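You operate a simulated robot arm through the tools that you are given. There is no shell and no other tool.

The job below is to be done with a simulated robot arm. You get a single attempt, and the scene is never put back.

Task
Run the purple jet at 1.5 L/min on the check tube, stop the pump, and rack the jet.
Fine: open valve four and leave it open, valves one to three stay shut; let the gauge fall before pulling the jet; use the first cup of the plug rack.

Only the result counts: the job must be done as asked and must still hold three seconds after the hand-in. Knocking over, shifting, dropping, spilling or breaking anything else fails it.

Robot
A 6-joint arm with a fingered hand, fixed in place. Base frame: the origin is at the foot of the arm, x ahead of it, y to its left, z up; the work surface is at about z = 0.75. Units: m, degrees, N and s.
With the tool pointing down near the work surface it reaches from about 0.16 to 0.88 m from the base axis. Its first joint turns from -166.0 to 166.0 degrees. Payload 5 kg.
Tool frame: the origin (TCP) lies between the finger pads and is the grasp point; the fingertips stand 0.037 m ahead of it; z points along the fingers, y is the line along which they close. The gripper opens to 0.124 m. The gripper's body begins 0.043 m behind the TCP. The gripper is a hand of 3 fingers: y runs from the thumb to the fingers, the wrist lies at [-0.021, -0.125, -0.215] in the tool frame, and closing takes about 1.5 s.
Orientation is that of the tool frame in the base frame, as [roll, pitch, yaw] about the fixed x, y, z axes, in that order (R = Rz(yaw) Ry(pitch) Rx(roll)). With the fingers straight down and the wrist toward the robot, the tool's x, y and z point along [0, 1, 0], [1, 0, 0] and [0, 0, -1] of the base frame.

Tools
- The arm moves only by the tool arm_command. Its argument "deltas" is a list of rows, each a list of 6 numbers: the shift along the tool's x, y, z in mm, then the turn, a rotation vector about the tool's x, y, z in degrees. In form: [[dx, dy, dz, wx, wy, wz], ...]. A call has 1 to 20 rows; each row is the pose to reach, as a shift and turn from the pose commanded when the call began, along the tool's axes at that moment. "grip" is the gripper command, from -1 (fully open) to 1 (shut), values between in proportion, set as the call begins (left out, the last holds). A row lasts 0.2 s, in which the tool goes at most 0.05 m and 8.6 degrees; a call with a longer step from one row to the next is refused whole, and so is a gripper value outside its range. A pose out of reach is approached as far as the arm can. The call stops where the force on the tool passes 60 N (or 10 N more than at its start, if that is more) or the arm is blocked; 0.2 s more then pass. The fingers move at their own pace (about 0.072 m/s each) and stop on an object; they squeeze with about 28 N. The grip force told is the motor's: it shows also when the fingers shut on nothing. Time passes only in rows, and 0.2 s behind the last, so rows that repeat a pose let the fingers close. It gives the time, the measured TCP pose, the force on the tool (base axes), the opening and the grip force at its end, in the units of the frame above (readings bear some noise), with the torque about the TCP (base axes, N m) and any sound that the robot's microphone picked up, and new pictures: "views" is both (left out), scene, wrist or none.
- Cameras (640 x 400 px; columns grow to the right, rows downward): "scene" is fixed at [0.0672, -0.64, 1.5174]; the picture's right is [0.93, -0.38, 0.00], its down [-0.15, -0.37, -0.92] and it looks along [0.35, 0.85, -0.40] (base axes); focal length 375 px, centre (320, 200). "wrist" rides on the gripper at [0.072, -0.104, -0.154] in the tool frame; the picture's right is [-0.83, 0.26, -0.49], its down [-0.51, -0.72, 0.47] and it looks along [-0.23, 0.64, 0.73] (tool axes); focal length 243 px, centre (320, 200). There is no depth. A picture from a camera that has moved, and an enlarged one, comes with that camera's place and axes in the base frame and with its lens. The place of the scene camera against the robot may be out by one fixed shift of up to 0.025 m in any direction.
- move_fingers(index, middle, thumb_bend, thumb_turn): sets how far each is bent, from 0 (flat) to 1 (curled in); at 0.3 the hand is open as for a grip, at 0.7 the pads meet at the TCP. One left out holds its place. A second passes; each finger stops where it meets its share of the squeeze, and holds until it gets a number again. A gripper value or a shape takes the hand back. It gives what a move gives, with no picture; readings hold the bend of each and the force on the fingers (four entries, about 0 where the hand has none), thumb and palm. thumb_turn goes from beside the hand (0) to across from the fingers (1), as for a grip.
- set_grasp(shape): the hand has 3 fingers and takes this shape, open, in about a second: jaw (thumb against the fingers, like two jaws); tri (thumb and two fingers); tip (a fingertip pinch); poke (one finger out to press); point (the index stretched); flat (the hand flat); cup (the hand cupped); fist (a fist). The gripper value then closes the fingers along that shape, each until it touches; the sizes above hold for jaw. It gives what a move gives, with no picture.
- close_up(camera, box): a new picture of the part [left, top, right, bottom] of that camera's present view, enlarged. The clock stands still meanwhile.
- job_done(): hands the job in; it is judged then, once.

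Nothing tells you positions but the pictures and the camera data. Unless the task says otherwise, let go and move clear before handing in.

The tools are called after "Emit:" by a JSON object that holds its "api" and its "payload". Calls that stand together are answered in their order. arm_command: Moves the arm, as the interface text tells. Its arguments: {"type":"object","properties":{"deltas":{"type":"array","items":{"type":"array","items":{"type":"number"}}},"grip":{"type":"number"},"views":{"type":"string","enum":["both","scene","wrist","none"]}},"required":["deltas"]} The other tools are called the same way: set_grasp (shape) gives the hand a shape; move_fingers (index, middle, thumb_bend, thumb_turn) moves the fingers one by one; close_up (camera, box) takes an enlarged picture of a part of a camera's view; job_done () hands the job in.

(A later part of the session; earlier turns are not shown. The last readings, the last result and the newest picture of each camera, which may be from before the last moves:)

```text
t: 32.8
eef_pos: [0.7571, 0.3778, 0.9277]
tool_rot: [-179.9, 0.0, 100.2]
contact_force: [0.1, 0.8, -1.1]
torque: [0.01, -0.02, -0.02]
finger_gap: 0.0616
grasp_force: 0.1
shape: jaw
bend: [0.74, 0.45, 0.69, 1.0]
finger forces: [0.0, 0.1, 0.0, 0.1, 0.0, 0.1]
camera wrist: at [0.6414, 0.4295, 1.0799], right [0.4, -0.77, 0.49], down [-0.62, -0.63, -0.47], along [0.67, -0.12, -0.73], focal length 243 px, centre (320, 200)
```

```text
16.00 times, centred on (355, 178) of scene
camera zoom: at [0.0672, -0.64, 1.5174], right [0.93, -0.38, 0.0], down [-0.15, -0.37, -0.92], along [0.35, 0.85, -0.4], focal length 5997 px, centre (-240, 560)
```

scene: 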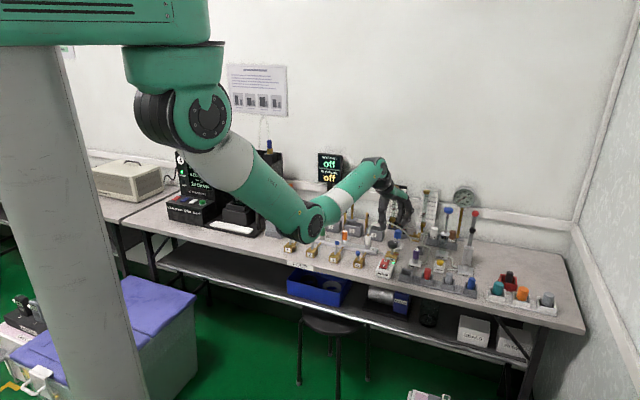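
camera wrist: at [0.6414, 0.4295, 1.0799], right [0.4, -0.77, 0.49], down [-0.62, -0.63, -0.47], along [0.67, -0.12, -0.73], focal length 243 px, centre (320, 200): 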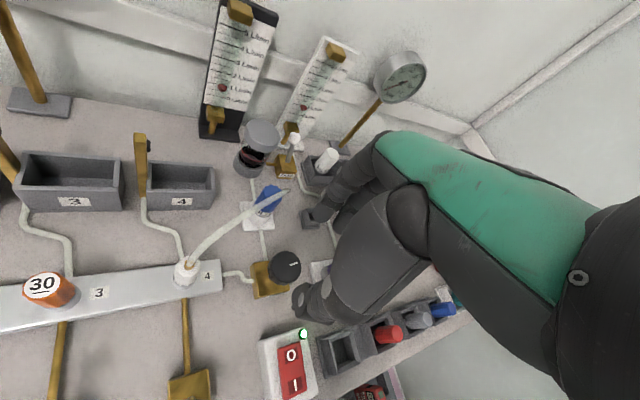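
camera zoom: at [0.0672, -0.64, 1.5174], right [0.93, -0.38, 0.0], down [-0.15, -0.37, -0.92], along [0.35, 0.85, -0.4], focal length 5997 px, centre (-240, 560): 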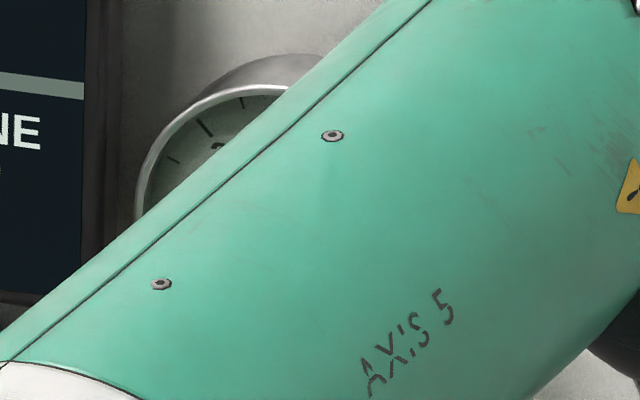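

The float has crept up a bit more (there is some lag). I'll read both tubes from the wrist camera too, to gauge the parallax.

Emit:
{"api": "close_up", "payload": {"camera": "wrist", "box": [270, 30, 370, 140]}}

Emit:
{"api": "close_up", "payload": {"camera": "wrist", "box": [190, 0, 290, 150]}}

Emit:
{"api": "close_up", "payload": {"camera": "scene", "box": [420, 195, 440, 225]}}

```text
3.64 times, centred on (320, 85) of wrist
camera zoom: at [0.6414, 0.4295, 1.0799], right [0.4, -0.77, 0.49], down [-0.62, -0.63, -0.47], along [0.67, -0.12, -0.73], focal length 882 px, centre (320, 618)
```

zoom: 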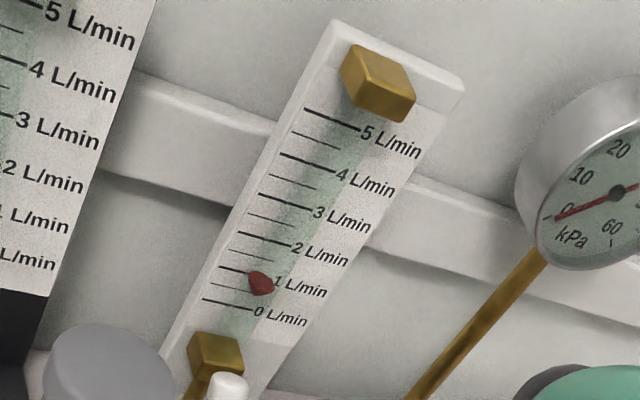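

```text
2.67 times, centred on (240, 75) of wrist
camera zoom: at [0.6414, 0.4295, 1.0799], right [0.4, -0.77, 0.49], down [-0.62, -0.63, -0.47], along [0.67, -0.12, -0.73], focal length 647 px, centre (533, 533)
```

zoom: 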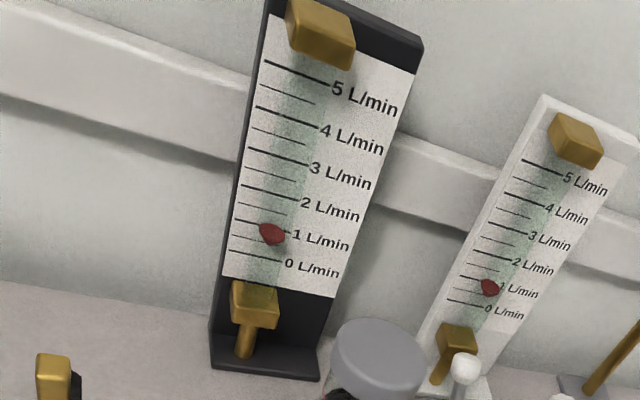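

```text
13.33 times, centred on (430, 210) of scene
camera zoom: at [0.0672, -0.64, 1.5174], right [0.93, -0.38, 0.0], down [-0.15, -0.37, -0.92], along [0.35, 0.85, -0.4], focal length 4998 px, centre (-1147, 67)
```

zoom: 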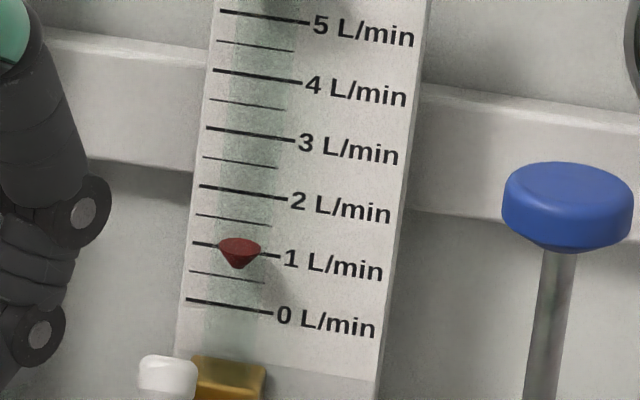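

From the parallax I estimate about 1.25–1.35 L/min now, so only a small further clockwise turn is needed. I'll regrip the knob centrally.

Emit:
{"api": "arm_command", "payload": {"deltas": [[0, 13, 20, 0, 0, 0], [0, 13, 40, 0, 0, 0], [0, 13, 60, 0, 0, 0], [0, 13, 80, 0, 0, 0], [0, 13, 94, 0, 0, 0]], "views": "none"}}

Emit:
{"api": "arm_command", "payload": {"deltas": [[0, 0, 0, 0, 0, 0], [0, 0, 0, 0, 0, 0], [0, 0, 0, 0, 0, 0], [0, 0, 0, 0, 0, 0], [0, 0, 0, 0, 0, 0]], "grip": 0.6}}

Emit:
{"api": "close_up", "payload": {"camera": "wrist", "box": [220, 140, 380, 300]}}

Emit:
{"api": "close_up", "payload": {"camera": "scene", "box": [420, 195, 440, 225]}}

```text
t: 34.0
eef_pos: [0.7695, 0.3788, 0.8324]
tool_rot: [179.9, 0.0, 100.1]
contact_force: [-1.2, -0.4, 0.1]
torque: [0.01, -0.03, -0.03]
finger_gap: 0.0618
grasp_force: 0.2
shape: jaw
bend: [0.74, 0.45, 0.69, 1.0]
finger forces: [0.0, 0.0, 0.0, 0.0, 0.0, 0.0]
```

```text
t: 35.2
eef_pos: [0.7689, 0.3783, 0.832]
tool_rot: [-179.9, -0.1, 100.2]
contact_force: [-6.1, -0.2, -2.5]
torque: [0.01, 0.21, 0.02]
finger_gap: 0.0274
grasp_force: 27.9
shape: jaw
bend: [0.73, 0.61, 0.73, 1.0]
finger forces: [15.5, 6.4, 0.0, 0.0, 27.8, 0.0]
camera wrist: at [0.6538, 0.4313, 0.9858], right [0.4, -0.77, 0.49], down [-0.62, -0.63, -0.47], along [0.67, -0.12, -0.73], focal length 243 px, centre (320, 200)
```

scene: 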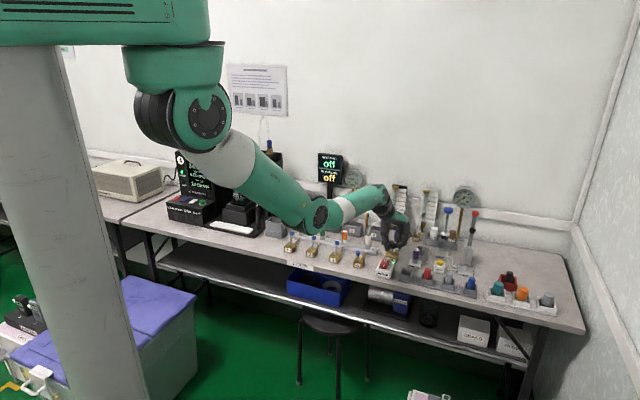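
wrist: 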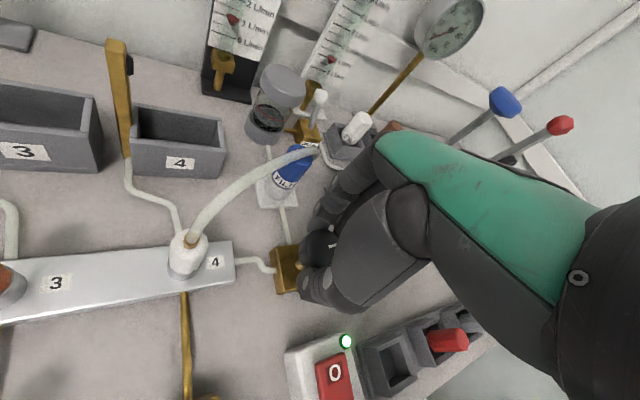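

```text
2.50 times, centred on (300, 220) of wrist
camera zoom: at [0.6538, 0.4313, 0.9858], right [0.4, -0.77, 0.49], down [-0.62, -0.63, -0.47], along [0.67, -0.12, -0.73], focal length 606 px, centre (370, 150)
```

zoom: 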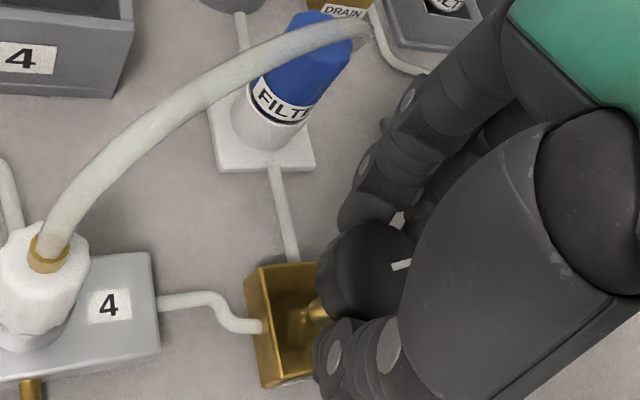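

```text
13.33 times, centred on (430, 210) of scene
camera zoom: at [0.0672, -0.64, 1.5174], right [0.93, -0.38, 0.0], down [-0.15, -0.37, -0.92], along [0.35, 0.85, -0.4], focal length 4998 px, centre (-1147, 67)
```

zoom: 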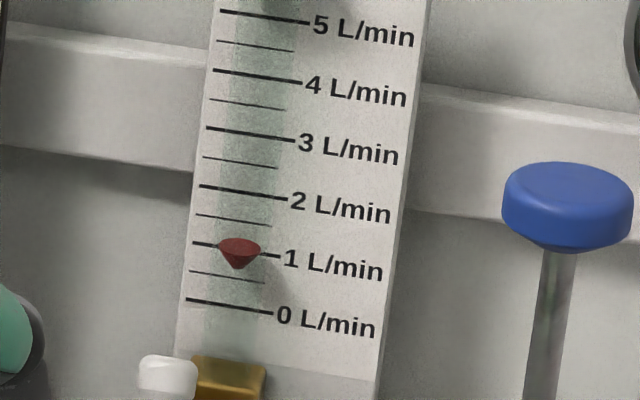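

The reading is steady. Now I'll turn 14° clockwise and let it settle.

Emit:
{"api": "arm_command", "payload": {"deltas": [[0, 0, 0, 0, 0, 3.5], [0, 0, 0, 0, 0, 7], [0, 0, 0, 0, 0, 10.5], [0, 0, 0, 0, 0, 14], [0, 0, 0, 0, 0, 14], [0, 0, 0, 0, 0, 14], [0, 0, 0, 0, 0, 14], [0, 0, 0, 0, 0, 14], [0, 0, 0, 0, 0, 14], [0, 0, 0, 0, 0, 14]], "views": "wrist"}}

Emit:
{"api": "close_up", "payload": {"camera": "scene", "box": [420, 195, 440, 225]}}

Emit:
{"api": "close_up", "payload": {"camera": "scene", "box": [340, 165, 370, 190]}}

Emit:
{"api": "close_up", "payload": {"camera": "scene", "box": [450, 180, 480, 205]}}

```text
t: 37.4
eef_pos: [0.7693, 0.3776, 0.833]
tool_rot: [-180.0, 0.0, 86.1]
contact_force: [-11.0, -0.2, -4.7]
torque: [0.01, 0.34, 0.03]
finger_gap: 0.0269
grasp_force: 28.2
shape: jaw
bend: [0.73, 0.61, 0.73, 1.0]
finger forces: [14.8, 6.7, 0.0, 0.0, 31.9, 0.0]
camera wrist: at [0.6704, 0.4575, 0.9858], right [0.2, -0.85, 0.49], down [-0.75, -0.46, -0.47], along [0.62, -0.28, -0.73], focal length 243 px, centre (320, 200)
```

wrist: 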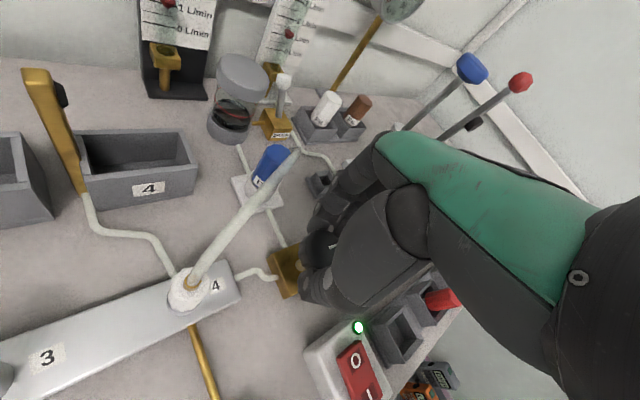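

```text
13.33 times, centred on (430, 210) of scene
camera zoom: at [0.0672, -0.64, 1.5174], right [0.93, -0.38, 0.0], down [-0.15, -0.37, -0.92], along [0.35, 0.85, -0.4], focal length 4998 px, centre (-1147, 67)
```

zoom: 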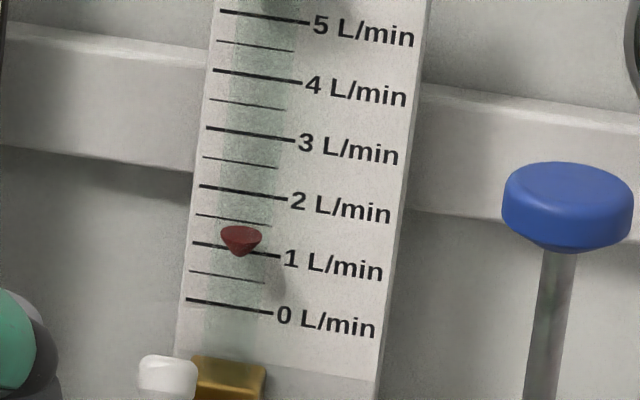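

```text
16.00 times, centred on (355, 178) of scene
camera zoom: at [0.0672, -0.64, 1.5174], right [0.93, -0.38, 0.0], down [-0.15, -0.37, -0.92], along [0.35, 0.85, -0.4], focal length 5997 px, centre (-240, 560)
```

zoom: 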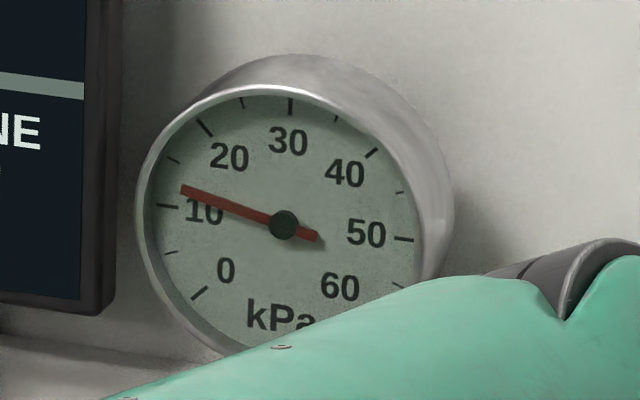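

```text
16.00 times, centred on (465, 192) of scene
camera zoom: at [0.0672, -0.64, 1.5174], right [0.93, -0.38, 0.0], down [-0.15, -0.37, -0.92], along [0.35, 0.85, -0.4], focal length 5997 px, centre (-2000, 320)
```

zoom: 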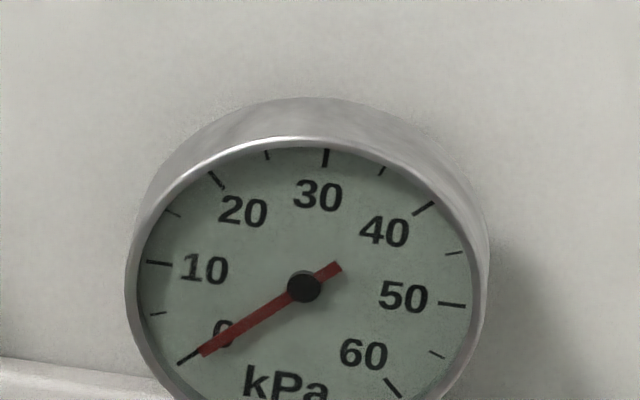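

The float's rim now appears just under the 1.5 tick, which is about 1.5 L/min after parallax. The line gauge reads about 12 kPa. I'll release the knob without disturbing it, lift, and check again.

Emit:
{"api": "arm_command", "payload": {"deltas": [[0, 0, 0, 0, 0, 0], [0, 0, 0, 0, 0, 0], [0, 0, 0, 0, 0, 0]], "grip": 0, "views": "none"}}

Emit:
{"api": "arm_command", "payload": {"deltas": [[0, 0, -20, 0, 0, 0], [0, 0, -45, 0, 0, 0], [0, -15, -80, 0, 0, -8], [0, -35, -100, 0, 0, -16], [0, -60, -110, 0, 0, -24], [0, -85, -110, 0, 0, -32], [0, -110, -110, 0, 0, -40], [0, -130, -110, 0, 0, -48]]}}

Emit:
{"api": "close_up", "payload": {"camera": "scene", "box": [420, 195, 440, 225]}}

Emit:
{"api": "close_up", "payload": {"camera": "scene", "box": [340, 165, 370, 190]}}

Emit:
{"api": "close_up", "payload": {"camera": "wrist", "box": [280, 20, 440, 130]}}

```text
t: 38.2
eef_pos: [0.7707, 0.378, 0.8336]
tool_rot: [179.8, -0.1, 86.0]
contact_force: [-0.4, -0.3, -0.1]
torque: [0.01, 0.0, 0.0]
finger_gap: 0.0616
grasp_force: 0.0
shape: jaw
bend: [0.74, 0.45, 0.69, 1.0]
finger forces: [0.1, 0.0, 0.0, 0.0, 0.0, 0.0]
```

```text
t: 40.0
eef_pos: [0.6387, 0.3868, 0.9402]
tool_rot: [180.0, 0.0, 134.2]
contact_force: [1.1, -0.3, 0.1]
torque: [0.01, 0.02, 0.0]
finger_gap: 0.062
grasp_force: 0.0
shape: jaw
bend: [0.74, 0.45, 0.69, 1.0]
finger forces: [0.0, 0.0, 0.1, 0.0, 0.1, 0.1]
camera wrist: at [0.5141, 0.3655, 1.0943], right [0.77, -0.41, 0.49], down [-0.16, -0.87, -0.47], along [0.62, 0.28, -0.73], focal length 243 px, centre (320, 200)
```

scene: 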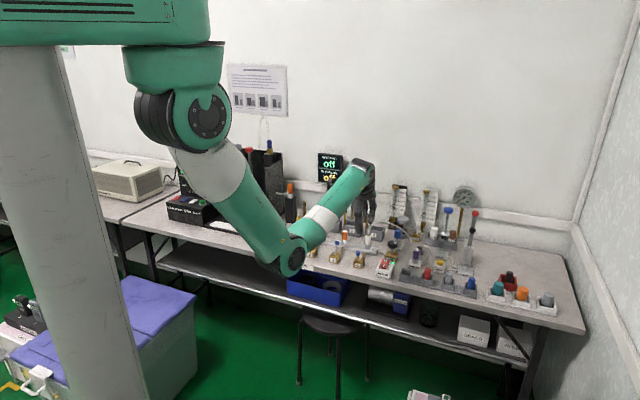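
wrist: 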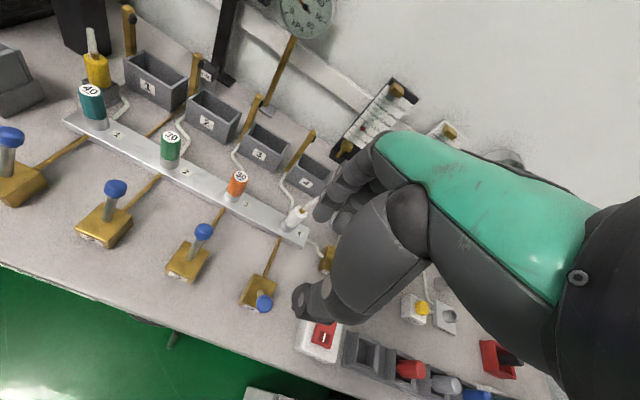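

```text
13.33 times, centred on (430, 210) of scene
camera zoom: at [0.0672, -0.64, 1.5174], right [0.93, -0.38, 0.0], down [-0.15, -0.37, -0.92], along [0.35, 0.85, -0.4], focal length 4998 px, centre (-1147, 67)
```

zoom: 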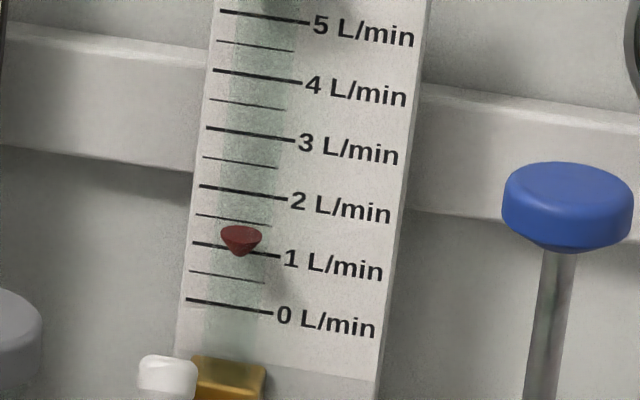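

```text
16.00 times, centred on (355, 178) of scene
camera zoom: at [0.0672, -0.64, 1.5174], right [0.93, -0.38, 0.0], down [-0.15, -0.37, -0.92], along [0.35, 0.85, -0.4], focal length 5997 px, centre (-240, 560)
```

zoom: 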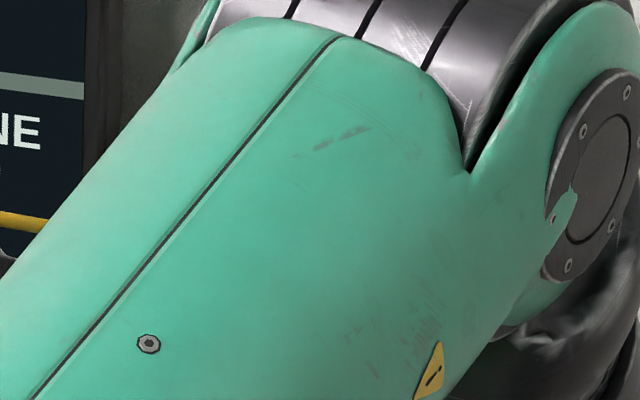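

```text
3.64 times, centred on (360, 75) of wrist
camera zoom: at [0.5141, 0.3655, 1.0943], right [0.77, -0.41, 0.49], down [-0.16, -0.87, -0.47], along [0.62, 0.28, -0.73], focal length 882 px, centre (174, 654)
```

zoom: 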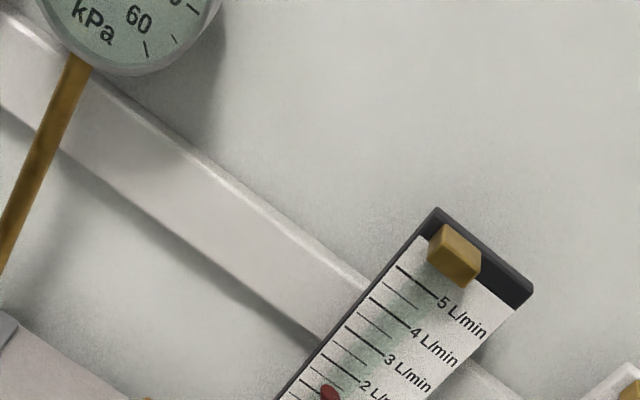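

The flow holds steady at the set value. Now I'll stop the pump by poking the "O" end, hovering there first.

Emit:
{"api": "set_grasp", "payload": {"shape": "poke"}}

Emit:
{"api": "arm_command", "payload": {"deltas": [[-32, -1, 0, 0, 0, -0.8], [-64, -2, 10, 0, 0, -0.8], [-96, -2, 30, 0, 0, -0.8], [-96, -2, 55, 0, 0, -0.8], [-96, -2, 75, 0, 0, -0.8]]}}

Emit:
{"api": "close_up", "payload": {"camera": "wrist", "box": [240, 150, 370, 280]}}

Emit:
{"api": "close_up", "payload": {"camera": "scene", "box": [350, 210, 440, 300]}}

Emit:
{"api": "close_up", "payload": {"camera": "wrist", "box": [380, 20, 500, 120]}}

```text
t: 40.9
eef_pos: [0.6386, 0.388, 0.9417]
tool_rot: [179.9, -0.1, 134.0]
contact_force: [-0.1, -0.5, 0.1]
torque: [0.03, 0.0, 0.01]
finger_gap: 0.0001
grasp_force: 0.1
shape: poke
bend: [0.7, 0.7, 1.0, 1.0]
finger forces: [0.1, 0.1, 0.0, 0.1, 0.0, 0.0]
```

```text
t: 42.1
eef_pos: [0.7038, 0.3175, 0.8669]
tool_rot: [-179.9, 0.0, 135.0]
contact_force: [-0.1, -0.1, -0.8]
torque: [0.01, -0.02, -0.04]
finger_gap: 0.0001
grasp_force: 0.1
shape: poke
bend: [0.7, 0.7, 1.0, 1.0]
finger forces: [0.0, 0.1, 0.1, 0.0, 0.0, 0.0]
camera wrist: at [0.5794, 0.2948, 1.0208], right [0.77, -0.4, 0.49], down [-0.15, -0.87, -0.47], along [0.62, 0.29, -0.73], focal length 243 px, centre (320, 200)
```

scene: 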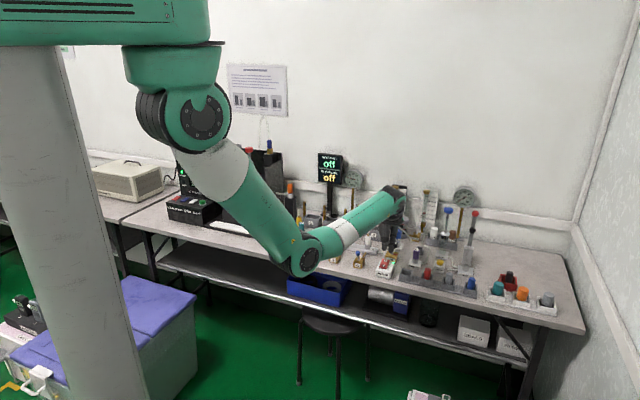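
wrist: 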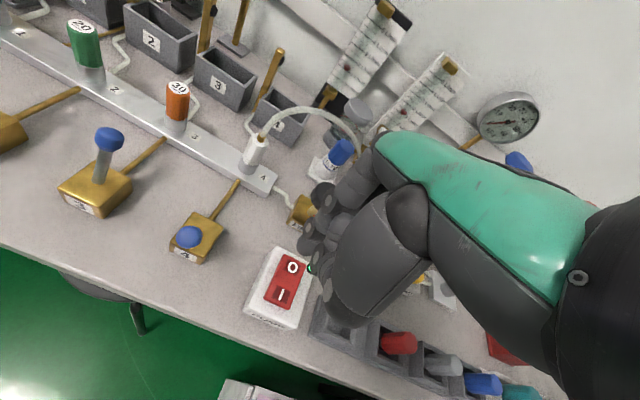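

```text
3.08 times, centred on (305, 215) of wrist
camera zoom: at [0.5794, 0.2948, 1.0208], right [0.77, -0.4, 0.49], down [-0.15, -0.87, -0.47], along [0.62, 0.29, -0.73], focal length 746 px, centre (366, 154)
```

zoom: 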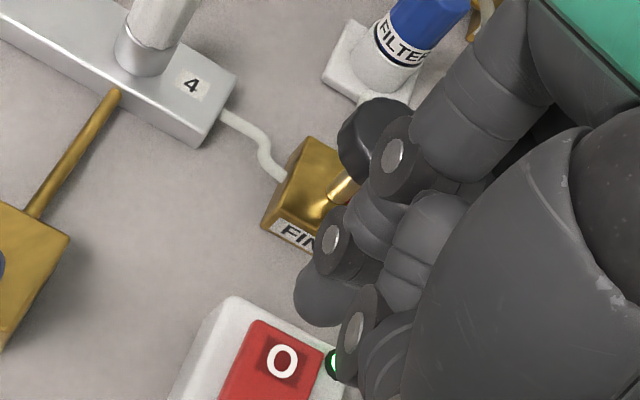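

```text
4.44 times, centred on (395, 255) of scene
camera zoom: at [0.0672, -0.64, 1.5174], right [0.93, -0.38, 0.0], down [-0.15, -0.37, -0.92], along [0.35, 0.85, -0.4], focal length 1666 px, centre (-13, -44)
```

zoom: 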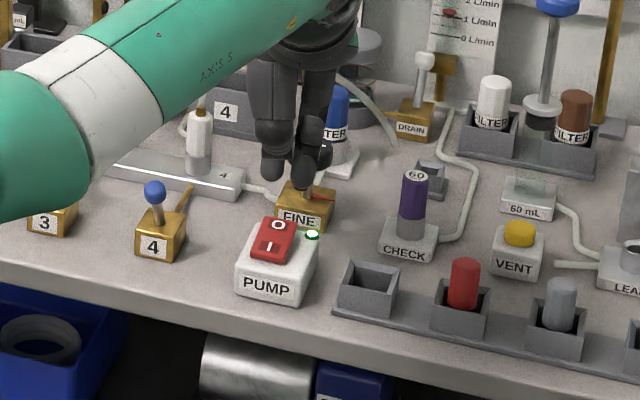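

```text
4.00 times, centred on (440, 70) of wrist
camera zoom: at [0.5794, 0.2948, 1.0208], right [0.77, -0.4, 0.49], down [-0.15, -0.87, -0.47], along [0.62, 0.29, -0.73], focal length 970 px, centre (-160, 720)
```

zoom: 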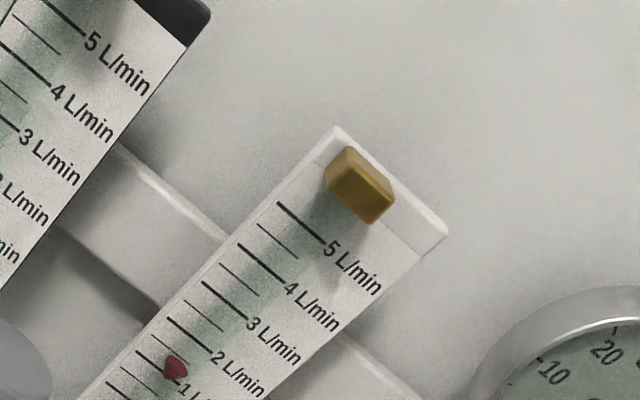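

The tip is positioned over the "O" end. I'll press down in small steps.

Emit:
{"api": "arm_command", "payload": {"deltas": [[0, 0, 15, 0, 0, 0], [0, 0, 25, 0, 0, 0], [0, 0, 30, 0, 0, 0], [0, 0, 34, 0, 0, 0], [0, 0, 38, 0, 0, 0], [0, 0, 41, 0, 0, 0]], "views": "wrist"}}

Emit:
{"api": "close_up", "payload": {"camera": "wrist", "box": [240, 150, 370, 280]}}

Emit:
{"api": "close_up", "payload": {"camera": "scene", "box": [350, 210, 440, 300]}}

Emit:
{"api": "close_up", "payload": {"camera": "scene", "box": [420, 195, 440, 225]}}

```text
t: 43.5
eef_pos: [0.7043, 0.3149, 0.8276]
tool_rot: [180.0, 0.0, 135.0]
contact_force: [0.8, -0.9, 3.8]
torque: [-0.05, -0.03, 0.01]
finger_gap: 0.0003
grasp_force: 0.1
shape: poke
bend: [0.7, 0.7, 1.0, 1.0]
finger forces: [0.0, 3.4, 0.1, 0.1, 0.1, 0.0]
camera wrist: at [0.5797, 0.2945, 0.9804], right [0.77, -0.4, 0.49], down [-0.15, -0.87, -0.47], along [0.62, 0.29, -0.73], focal length 243 px, centre (320, 200)
```

wrist: 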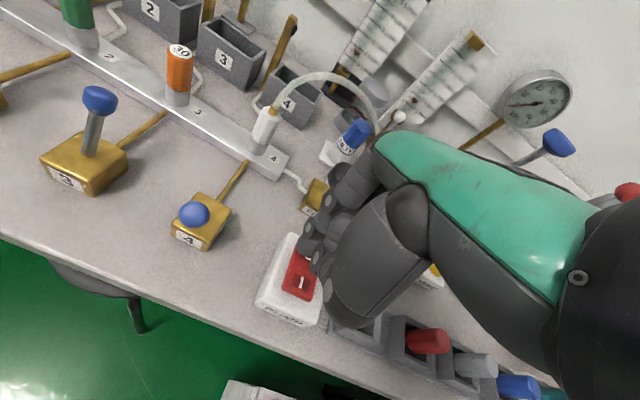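

```text
3.08 times, centred on (305, 215) of wrist
camera zoom: at [0.5797, 0.2945, 0.9804], right [0.77, -0.4, 0.49], down [-0.15, -0.87, -0.47], along [0.62, 0.29, -0.73], focal length 746 px, centre (366, 154)
```

zoom: 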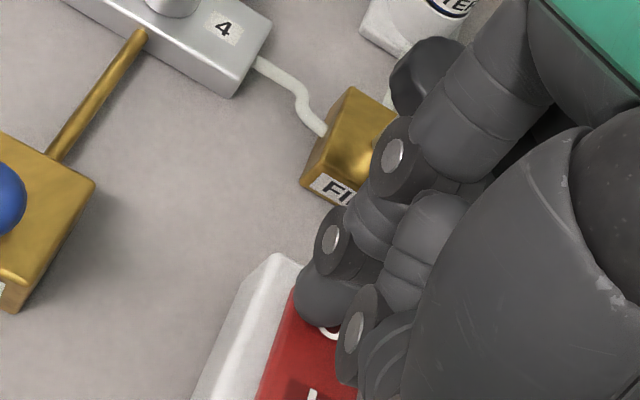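

```text
4.44 times, centred on (395, 255) of scene
camera zoom: at [0.0672, -0.64, 1.5174], right [0.93, -0.38, 0.0], down [-0.15, -0.37, -0.92], along [0.35, 0.85, -0.4], focal length 1666 px, centre (-13, -44)
```

zoom: 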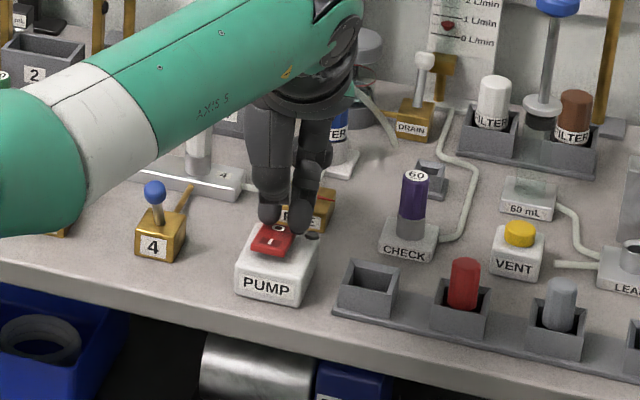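

```text
13.33 times, centred on (430, 210) of scene
camera zoom: at [0.0672, -0.64, 1.5174], right [0.93, -0.38, 0.0], down [-0.15, -0.37, -0.92], along [0.35, 0.85, -0.4], focal length 4998 px, centre (-1147, 67)
```

zoom: 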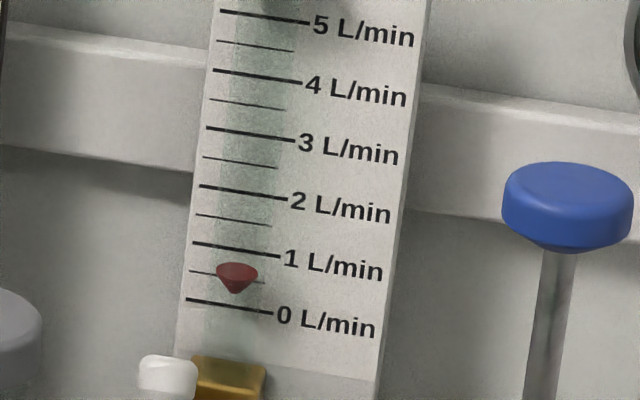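

The lamp is off and the float is falling. I'll lift away and let the gauge drop to zero, then check the float's true zero position.

Emit:
{"api": "arm_command", "payload": {"deltas": [[0, 0, -15, 0, 0, 0], [0, -10, -40, 0, 0, 0], [0, -20, -70, 0, 0, 0], [0, -40, -90, 0, 0, 0], [0, -60, -110, 0, 0, 0], [0, -80, -110, 0, 0, 0], [0, -80, -110, 0, 0, 0], [0, -80, -110, 0, 0, 0], [0, -80, -110, 0, 0, 0], [0, -80, -110, 0, 0, 0], [0, -80, -110, 0, 0, 0], [0, -80, -110, 0, 0, 0], [0, -80, -110, 0, 0, 0], [0, -80, -110, 0, 0, 0]]}}

Emit:
{"api": "close_up", "payload": {"camera": "scene", "box": [420, 195, 440, 225]}}

Emit:
{"api": "close_up", "payload": {"camera": "scene", "box": [340, 165, 370, 190]}}

Emit:
{"api": "close_up", "payload": {"camera": "scene", "box": [350, 210, 440, 300]}}

```text
t: 46.5
eef_pos: [0.6478, 0.2618, 0.936]
tool_rot: [-180.0, 0.0, 135.0]
contact_force: [0.9, 0.0, 0.2]
torque: [-0.01, -0.01, 0.0]
finger_gap: 0.0
grasp_force: 0.1
shape: poke
bend: [0.7, 0.7, 1.0, 1.0]
finger forces: [0.0, 0.0, 0.1, 0.1, 0.1, 0.0]
camera wrist: at [0.5233, 0.2383, 1.0899], right [0.77, -0.4, 0.49], down [-0.15, -0.87, -0.47], along [0.62, 0.29, -0.73], focal length 243 px, centre (320, 200)
```

scene: 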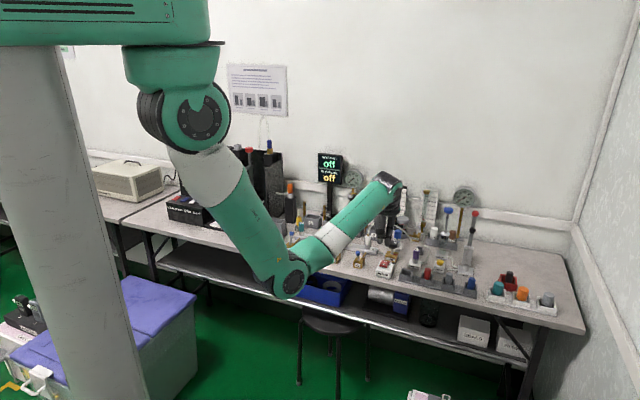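
wrist: 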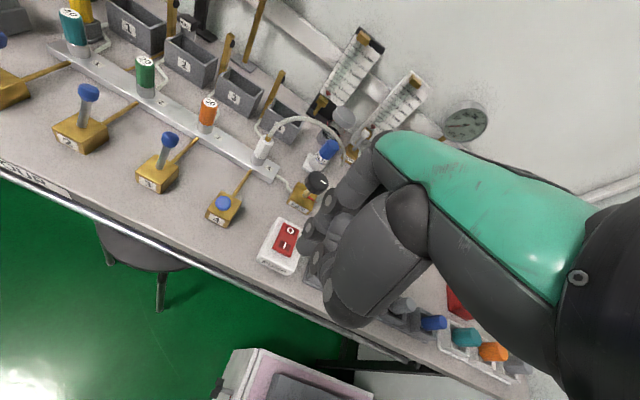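

```text
13.33 times, centred on (430, 210) of scene
camera zoom: at [0.0672, -0.64, 1.5174], right [0.93, -0.38, 0.0], down [-0.15, -0.37, -0.92], along [0.35, 0.85, -0.4], focal length 4998 px, centre (-1147, 67)
```

zoom: 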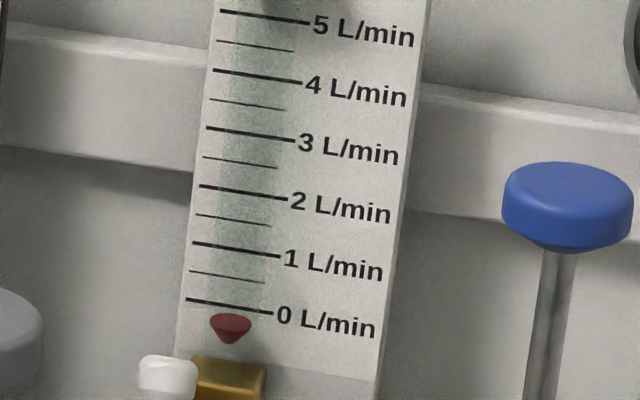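

```text
16.00 times, centred on (355, 178) of scene
camera zoom: at [0.0672, -0.64, 1.5174], right [0.93, -0.38, 0.0], down [-0.15, -0.37, -0.92], along [0.35, 0.85, -0.4], focal length 5997 px, centre (-240, 560)
```

zoom: 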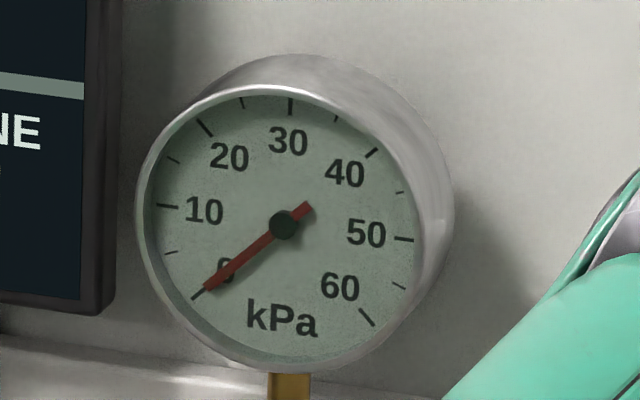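

```text
4.44 times, centred on (395, 255) of scene
camera zoom: at [0.0672, -0.64, 1.5174], right [0.93, -0.38, 0.0], down [-0.15, -0.37, -0.92], along [0.35, 0.85, -0.4], focal length 1666 px, centre (-13, -44)
```

zoom: 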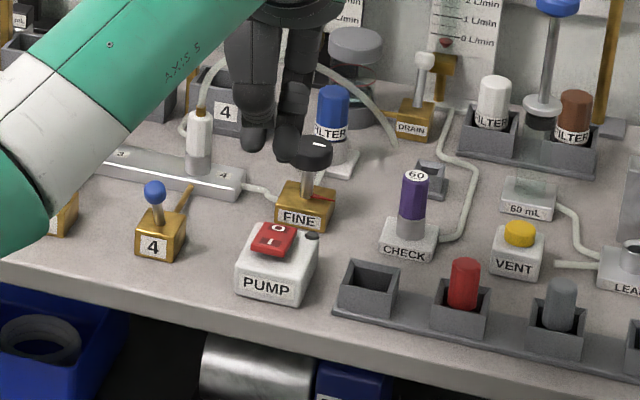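

The line gauge is at 0 and the pump lamp is off. From the float's rest position, the run works out at about 1.52 L/min. Next I'll go over the purple jet on CHECK, about (0.825, 0.307), top z≈0.817.

Emit:
{"api": "set_grasp", "payload": {"shape": "jaw"}}

Emit:
{"api": "arm_command", "payload": {"deltas": [[-18, 30, 0, 0, 0, 0], [-38, 60, 0, 0, 0, 0], [-56, 92, 0, 0, 0, 0], [-75, 125, 0, 0, 0, 0], [-93, 155, 0, 0, 0, 0], [-93, 155, 0, 0, 0, 0]], "grip": 0.2}}

Emit:
{"api": "close_up", "payload": {"camera": "wrist", "box": [220, 140, 380, 300]}}

Emit:
{"api": "close_up", "payload": {"camera": "scene", "box": [370, 200, 460, 290]}}

```text
t: 47.4
eef_pos: [0.6487, 0.2598, 0.9369]
tool_rot: [180.0, 0.0, 134.8]
contact_force: [-0.8, 0.0, -0.7]
torque: [0.0, 0.01, -0.01]
finger_gap: 0.1239
grasp_force: 0.0
shape: jaw
bend: [0.3, 0.3, 0.3, 0.98]
finger forces: [0.0, 0.1, 0.1, 0.0, 0.0, 0.0]
```

```text
t: 48.8
eef_pos: [0.8248, 0.3065, 0.9388]
tool_rot: [179.9, 0.0, 134.9]
contact_force: [0.3, -0.5, 0.7]
torque: [-0.01, 0.01, 0.01]
finger_gap: 0.0498
grasp_force: 0.0
shape: jaw
bend: [0.74, 0.49, 0.72, 1.0]
finger forces: [0.0, 0.0, 0.1, 0.0, 0.0, 0.0]
camera wrist: at [0.6993, 0.2838, 1.0918], right [0.77, -0.4, 0.49], down [-0.15, -0.87, -0.47], along [0.62, 0.29, -0.73], focal length 243 px, centre (320, 200)
```

scene: 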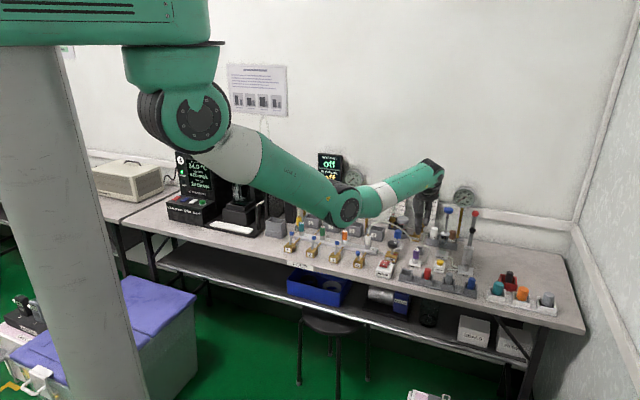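
wrist: 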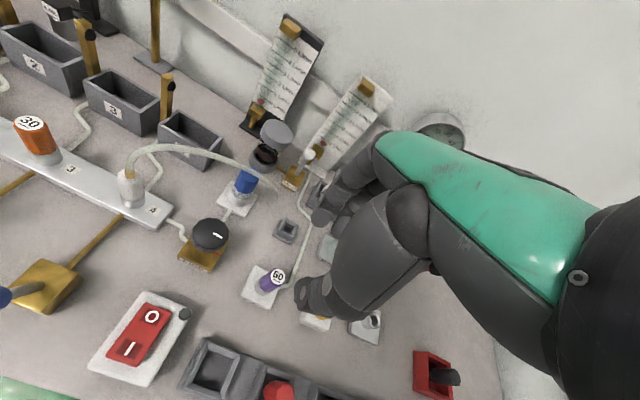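

```text
2.50 times, centred on (300, 220) of wrist
camera zoom: at [0.6993, 0.2838, 1.0918], right [0.77, -0.4, 0.49], down [-0.15, -0.87, -0.47], along [0.62, 0.29, -0.73], focal length 606 px, centre (370, 150)
```

zoom: 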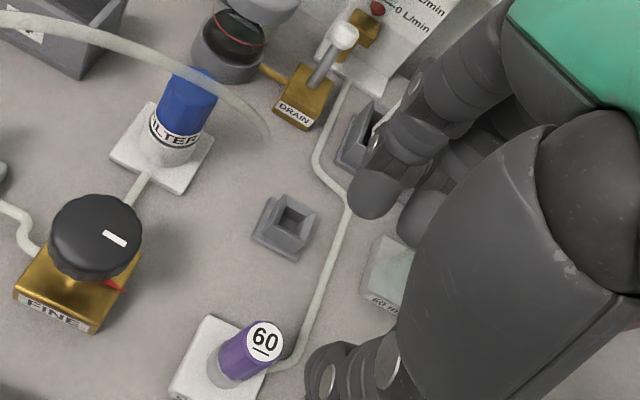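

```text
4.44 times, centred on (415, 245) of scene
camera zoom: at [0.0672, -0.64, 1.5174], right [0.93, -0.38, 0.0], down [-0.15, -0.37, -0.92], along [0.35, 0.85, -0.4], focal length 1666 px, centre (-102, 0)
```

zoom: 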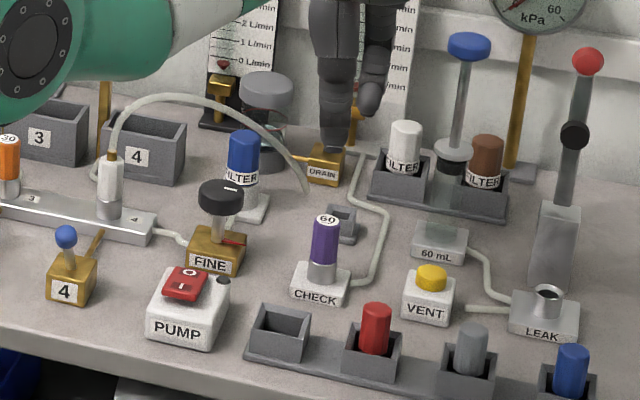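

The jet is on the tool axis to within 1–2 mm. I'll descend so the fingertips cover its upper half, then check before closing.

Emit:
{"api": "arm_command", "payload": {"deltas": [[1, 1, 25, 0, 0, 0], [1, 1, 50, 0, 0, 0], [1, 1, 75, 0, 0, 0], [1, 1, 92, 0, 0, 0], [1, 1, 103, 0, 0, 0]]}}

Emit:
{"api": "close_up", "payload": {"camera": "wrist", "box": [240, 160, 370, 290]}}

Emit:
{"api": "close_up", "payload": {"camera": "scene", "box": [380, 210, 450, 280]}}

```text
t: 50.0
eef_pos: [0.8194, 0.3043, 0.8368]
tool_rot: [180.0, 0.0, 134.8]
contact_force: [0.7, -0.4, 0.0]
torque: [0.02, -0.02, 0.02]
finger_gap: 0.0499
grasp_force: 0.1
shape: jaw
bend: [0.74, 0.49, 0.72, 1.0]
finger forces: [0.0, 0.0, 0.0, 0.0, 0.1, 0.0]
out of reach, approached as far as the arm can: row 5
camera wrist: at [0.6952, 0.2815, 0.9886], right [0.77, -0.4, 0.49], down [-0.15, -0.87, -0.47], along [0.62, 0.29, -0.73], focal length 243 px, centre (320, 200)
```

scene: 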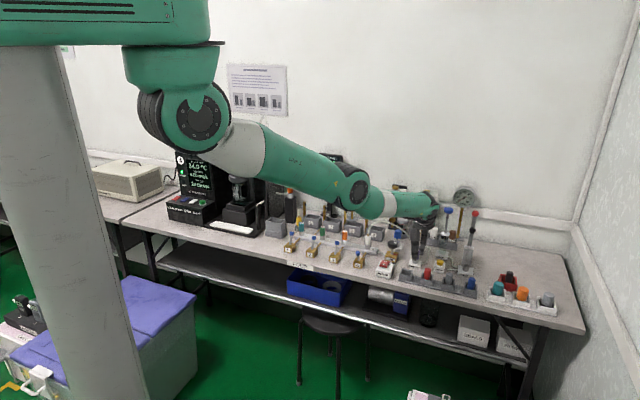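
wrist: 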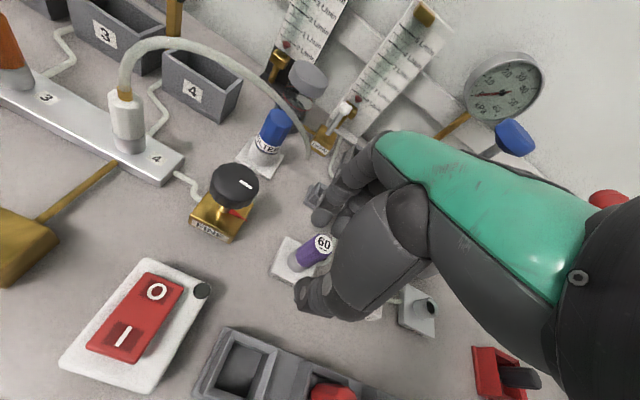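

```text
3.08 times, centred on (305, 225) of wrist
camera zoom: at [0.6952, 0.2815, 0.9886], right [0.77, -0.4, 0.49], down [-0.15, -0.87, -0.47], along [0.62, 0.29, -0.73], focal length 746 px, centre (366, 123)
```

zoom: 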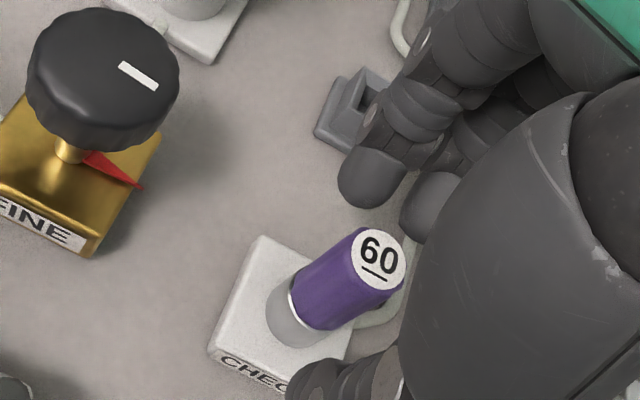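

```text
5.71 times, centred on (415, 245) of scene
camera zoom: at [0.0672, -0.64, 1.5174], right [0.93, -0.38, 0.0], down [-0.15, -0.37, -0.92], along [0.35, 0.85, -0.4], focal length 2142 px, centre (-223, -57)
```

zoom: 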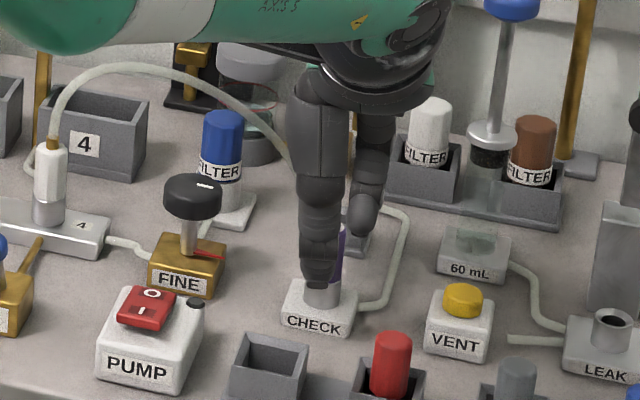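

The arm is about 5 mm short of reach there, but the jet is well inside the jaws. I'll close on it.

Emit:
{"api": "arm_command", "payload": {"deltas": [[0, 0, 0, 0, 0, 0], [0, 0, 0, 0, 0, 0], [0, 0, 0, 0, 0, 0], [0, 0, 0, 0, 0, 0], [0, 0, 0, 0, 0, 0], [0, 0, 0, 0, 0, 0]], "grip": 0.9}}

Emit:
{"api": "close_up", "payload": {"camera": "wrist", "box": [240, 160, 370, 290]}}

Emit:
{"api": "close_up", "payload": {"camera": "scene", "box": [380, 210, 450, 280]}}

```text
t: 51.4
eef_pos: [0.8199, 0.3042, 0.8346]
tool_rot: [180.0, 0.0, 135.0]
contact_force: [1.9, 0.9, -0.3]
torque: [0.04, -0.08, -0.01]
finger_gap: 0.0108
grasp_force: 27.9
shape: jaw
bend: [0.72, 0.71, 0.73, 1.0]
finger forces: [17.8, 7.1, 0.0, 0.0, 24.4, 0.0]
camera wrist: at [0.6953, 0.2816, 0.9889], right [0.77, -0.4, 0.49], down [-0.15, -0.87, -0.47], along [0.62, 0.29, -0.73], focal length 243 px, centre (320, 200)
```

scene: 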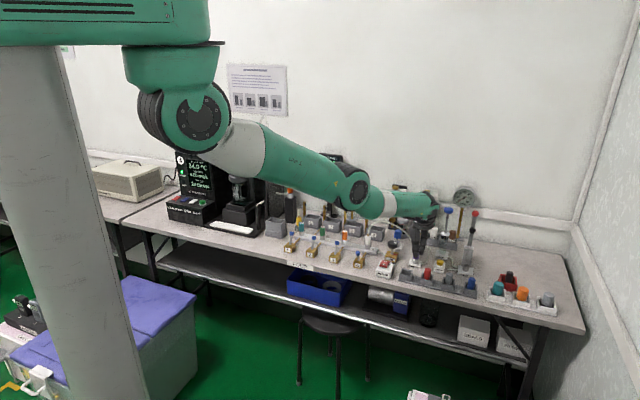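
wrist: 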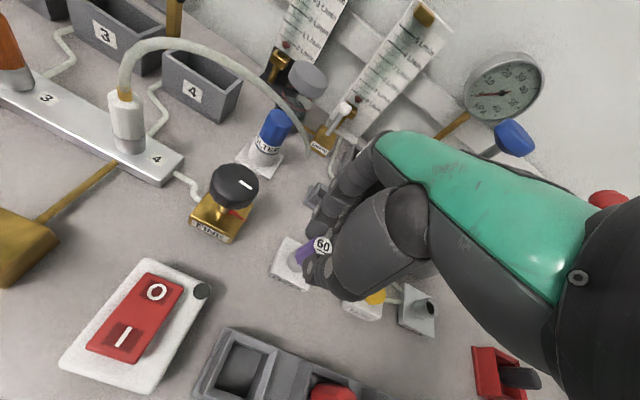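

```text
3.08 times, centred on (305, 225) of wrist
camera zoom: at [0.6953, 0.2816, 0.9889], right [0.77, -0.4, 0.49], down [-0.15, -0.87, -0.47], along [0.62, 0.29, -0.73], focal length 746 px, centre (366, 123)
```

zoom: 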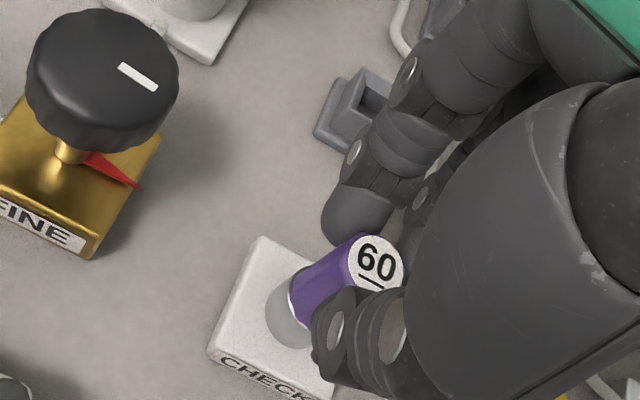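

```text
5.71 times, centred on (415, 245) of scene
camera zoom: at [0.0672, -0.64, 1.5174], right [0.93, -0.38, 0.0], down [-0.15, -0.37, -0.92], along [0.35, 0.85, -0.4], focal length 2142 px, centre (-223, -57)
```

zoom: 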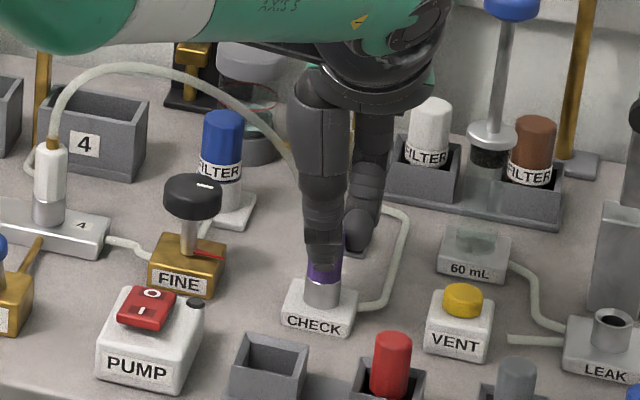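

The jet is held with full squeeze. I'll pull it straight up slowly.

Emit:
{"api": "arm_command", "payload": {"deltas": [[0, 0, -4, 0, 0, 0], [0, 0, -8, 0, 0, 0], [0, 0, -13, 0, 0, 0], [0, 0, -19, 0, 0, 0], [0, 0, -26, 0, 0, 0], [0, 0, -36, 0, 0, 0], [0, 0, -46, 0, 0, 0], [0, 0, -56, 0, 0, 0]]}}

Emit:
{"api": "close_up", "payload": {"camera": "wrist", "box": [240, 160, 370, 290]}}

Emit:
{"api": "close_up", "payload": {"camera": "scene", "box": [380, 210, 450, 280]}}

```text
t: 53.2
eef_pos: [0.8201, 0.3043, 0.8919]
tool_rot: [180.0, 0.0, 134.9]
contact_force: [-0.1, -0.4, 1.0]
torque: [0.02, -0.01, -0.01]
finger_gap: 0.0106
grasp_force: 28.1
shape: jaw
bend: [0.72, 0.71, 0.73, 1.0]
finger forces: [18.8, 7.3, 0.1, 0.0, 25.4, 0.0]
camera wrist: at [0.6951, 0.281, 1.0459], right [0.77, -0.4, 0.49], down [-0.15, -0.87, -0.47], along [0.62, 0.29, -0.73], focal length 243 px, centre (320, 200)
```

scene: 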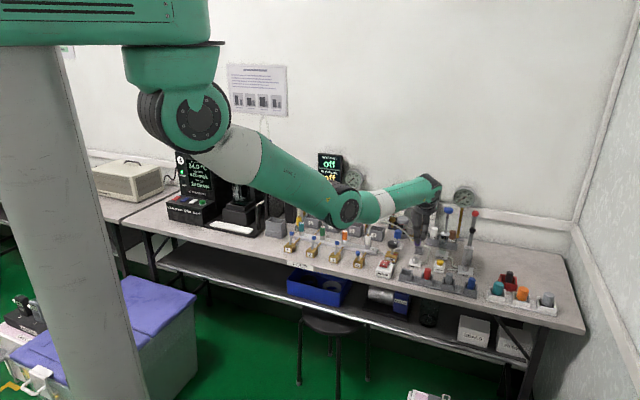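
wrist: 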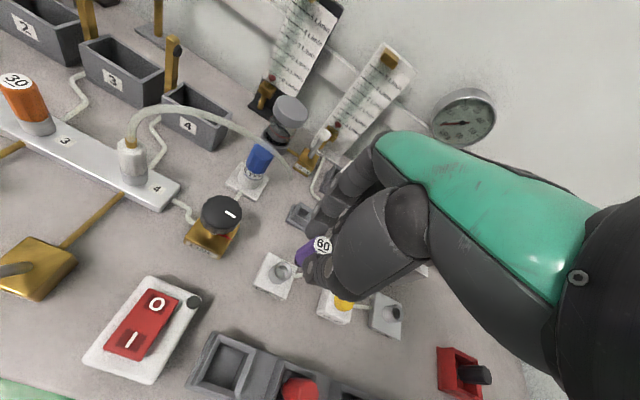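

```text
3.08 times, centred on (305, 225) of wrist
camera zoom: at [0.6951, 0.281, 1.0459], right [0.77, -0.4, 0.49], down [-0.15, -0.87, -0.47], along [0.62, 0.29, -0.73], focal length 746 px, centre (366, 123)
```

zoom: 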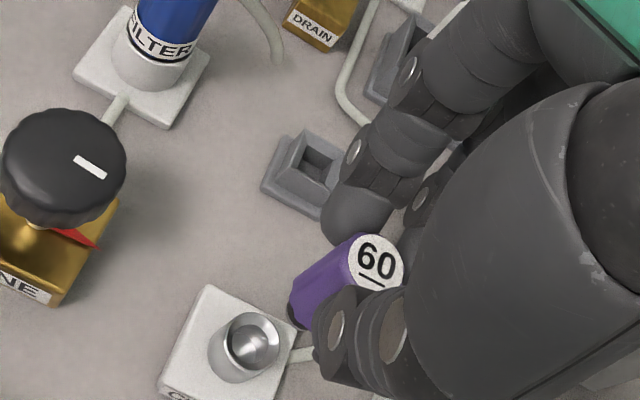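

```text
5.71 times, centred on (415, 245) of scene
camera zoom: at [0.0672, -0.64, 1.5174], right [0.93, -0.38, 0.0], down [-0.15, -0.37, -0.92], along [0.35, 0.85, -0.4], focal length 2142 px, centre (-223, -57)
```

zoom: 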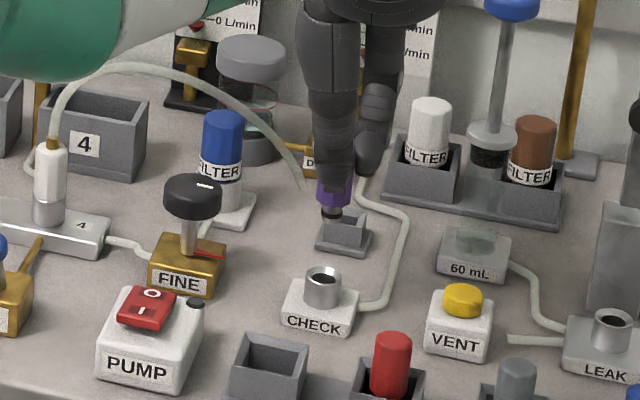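

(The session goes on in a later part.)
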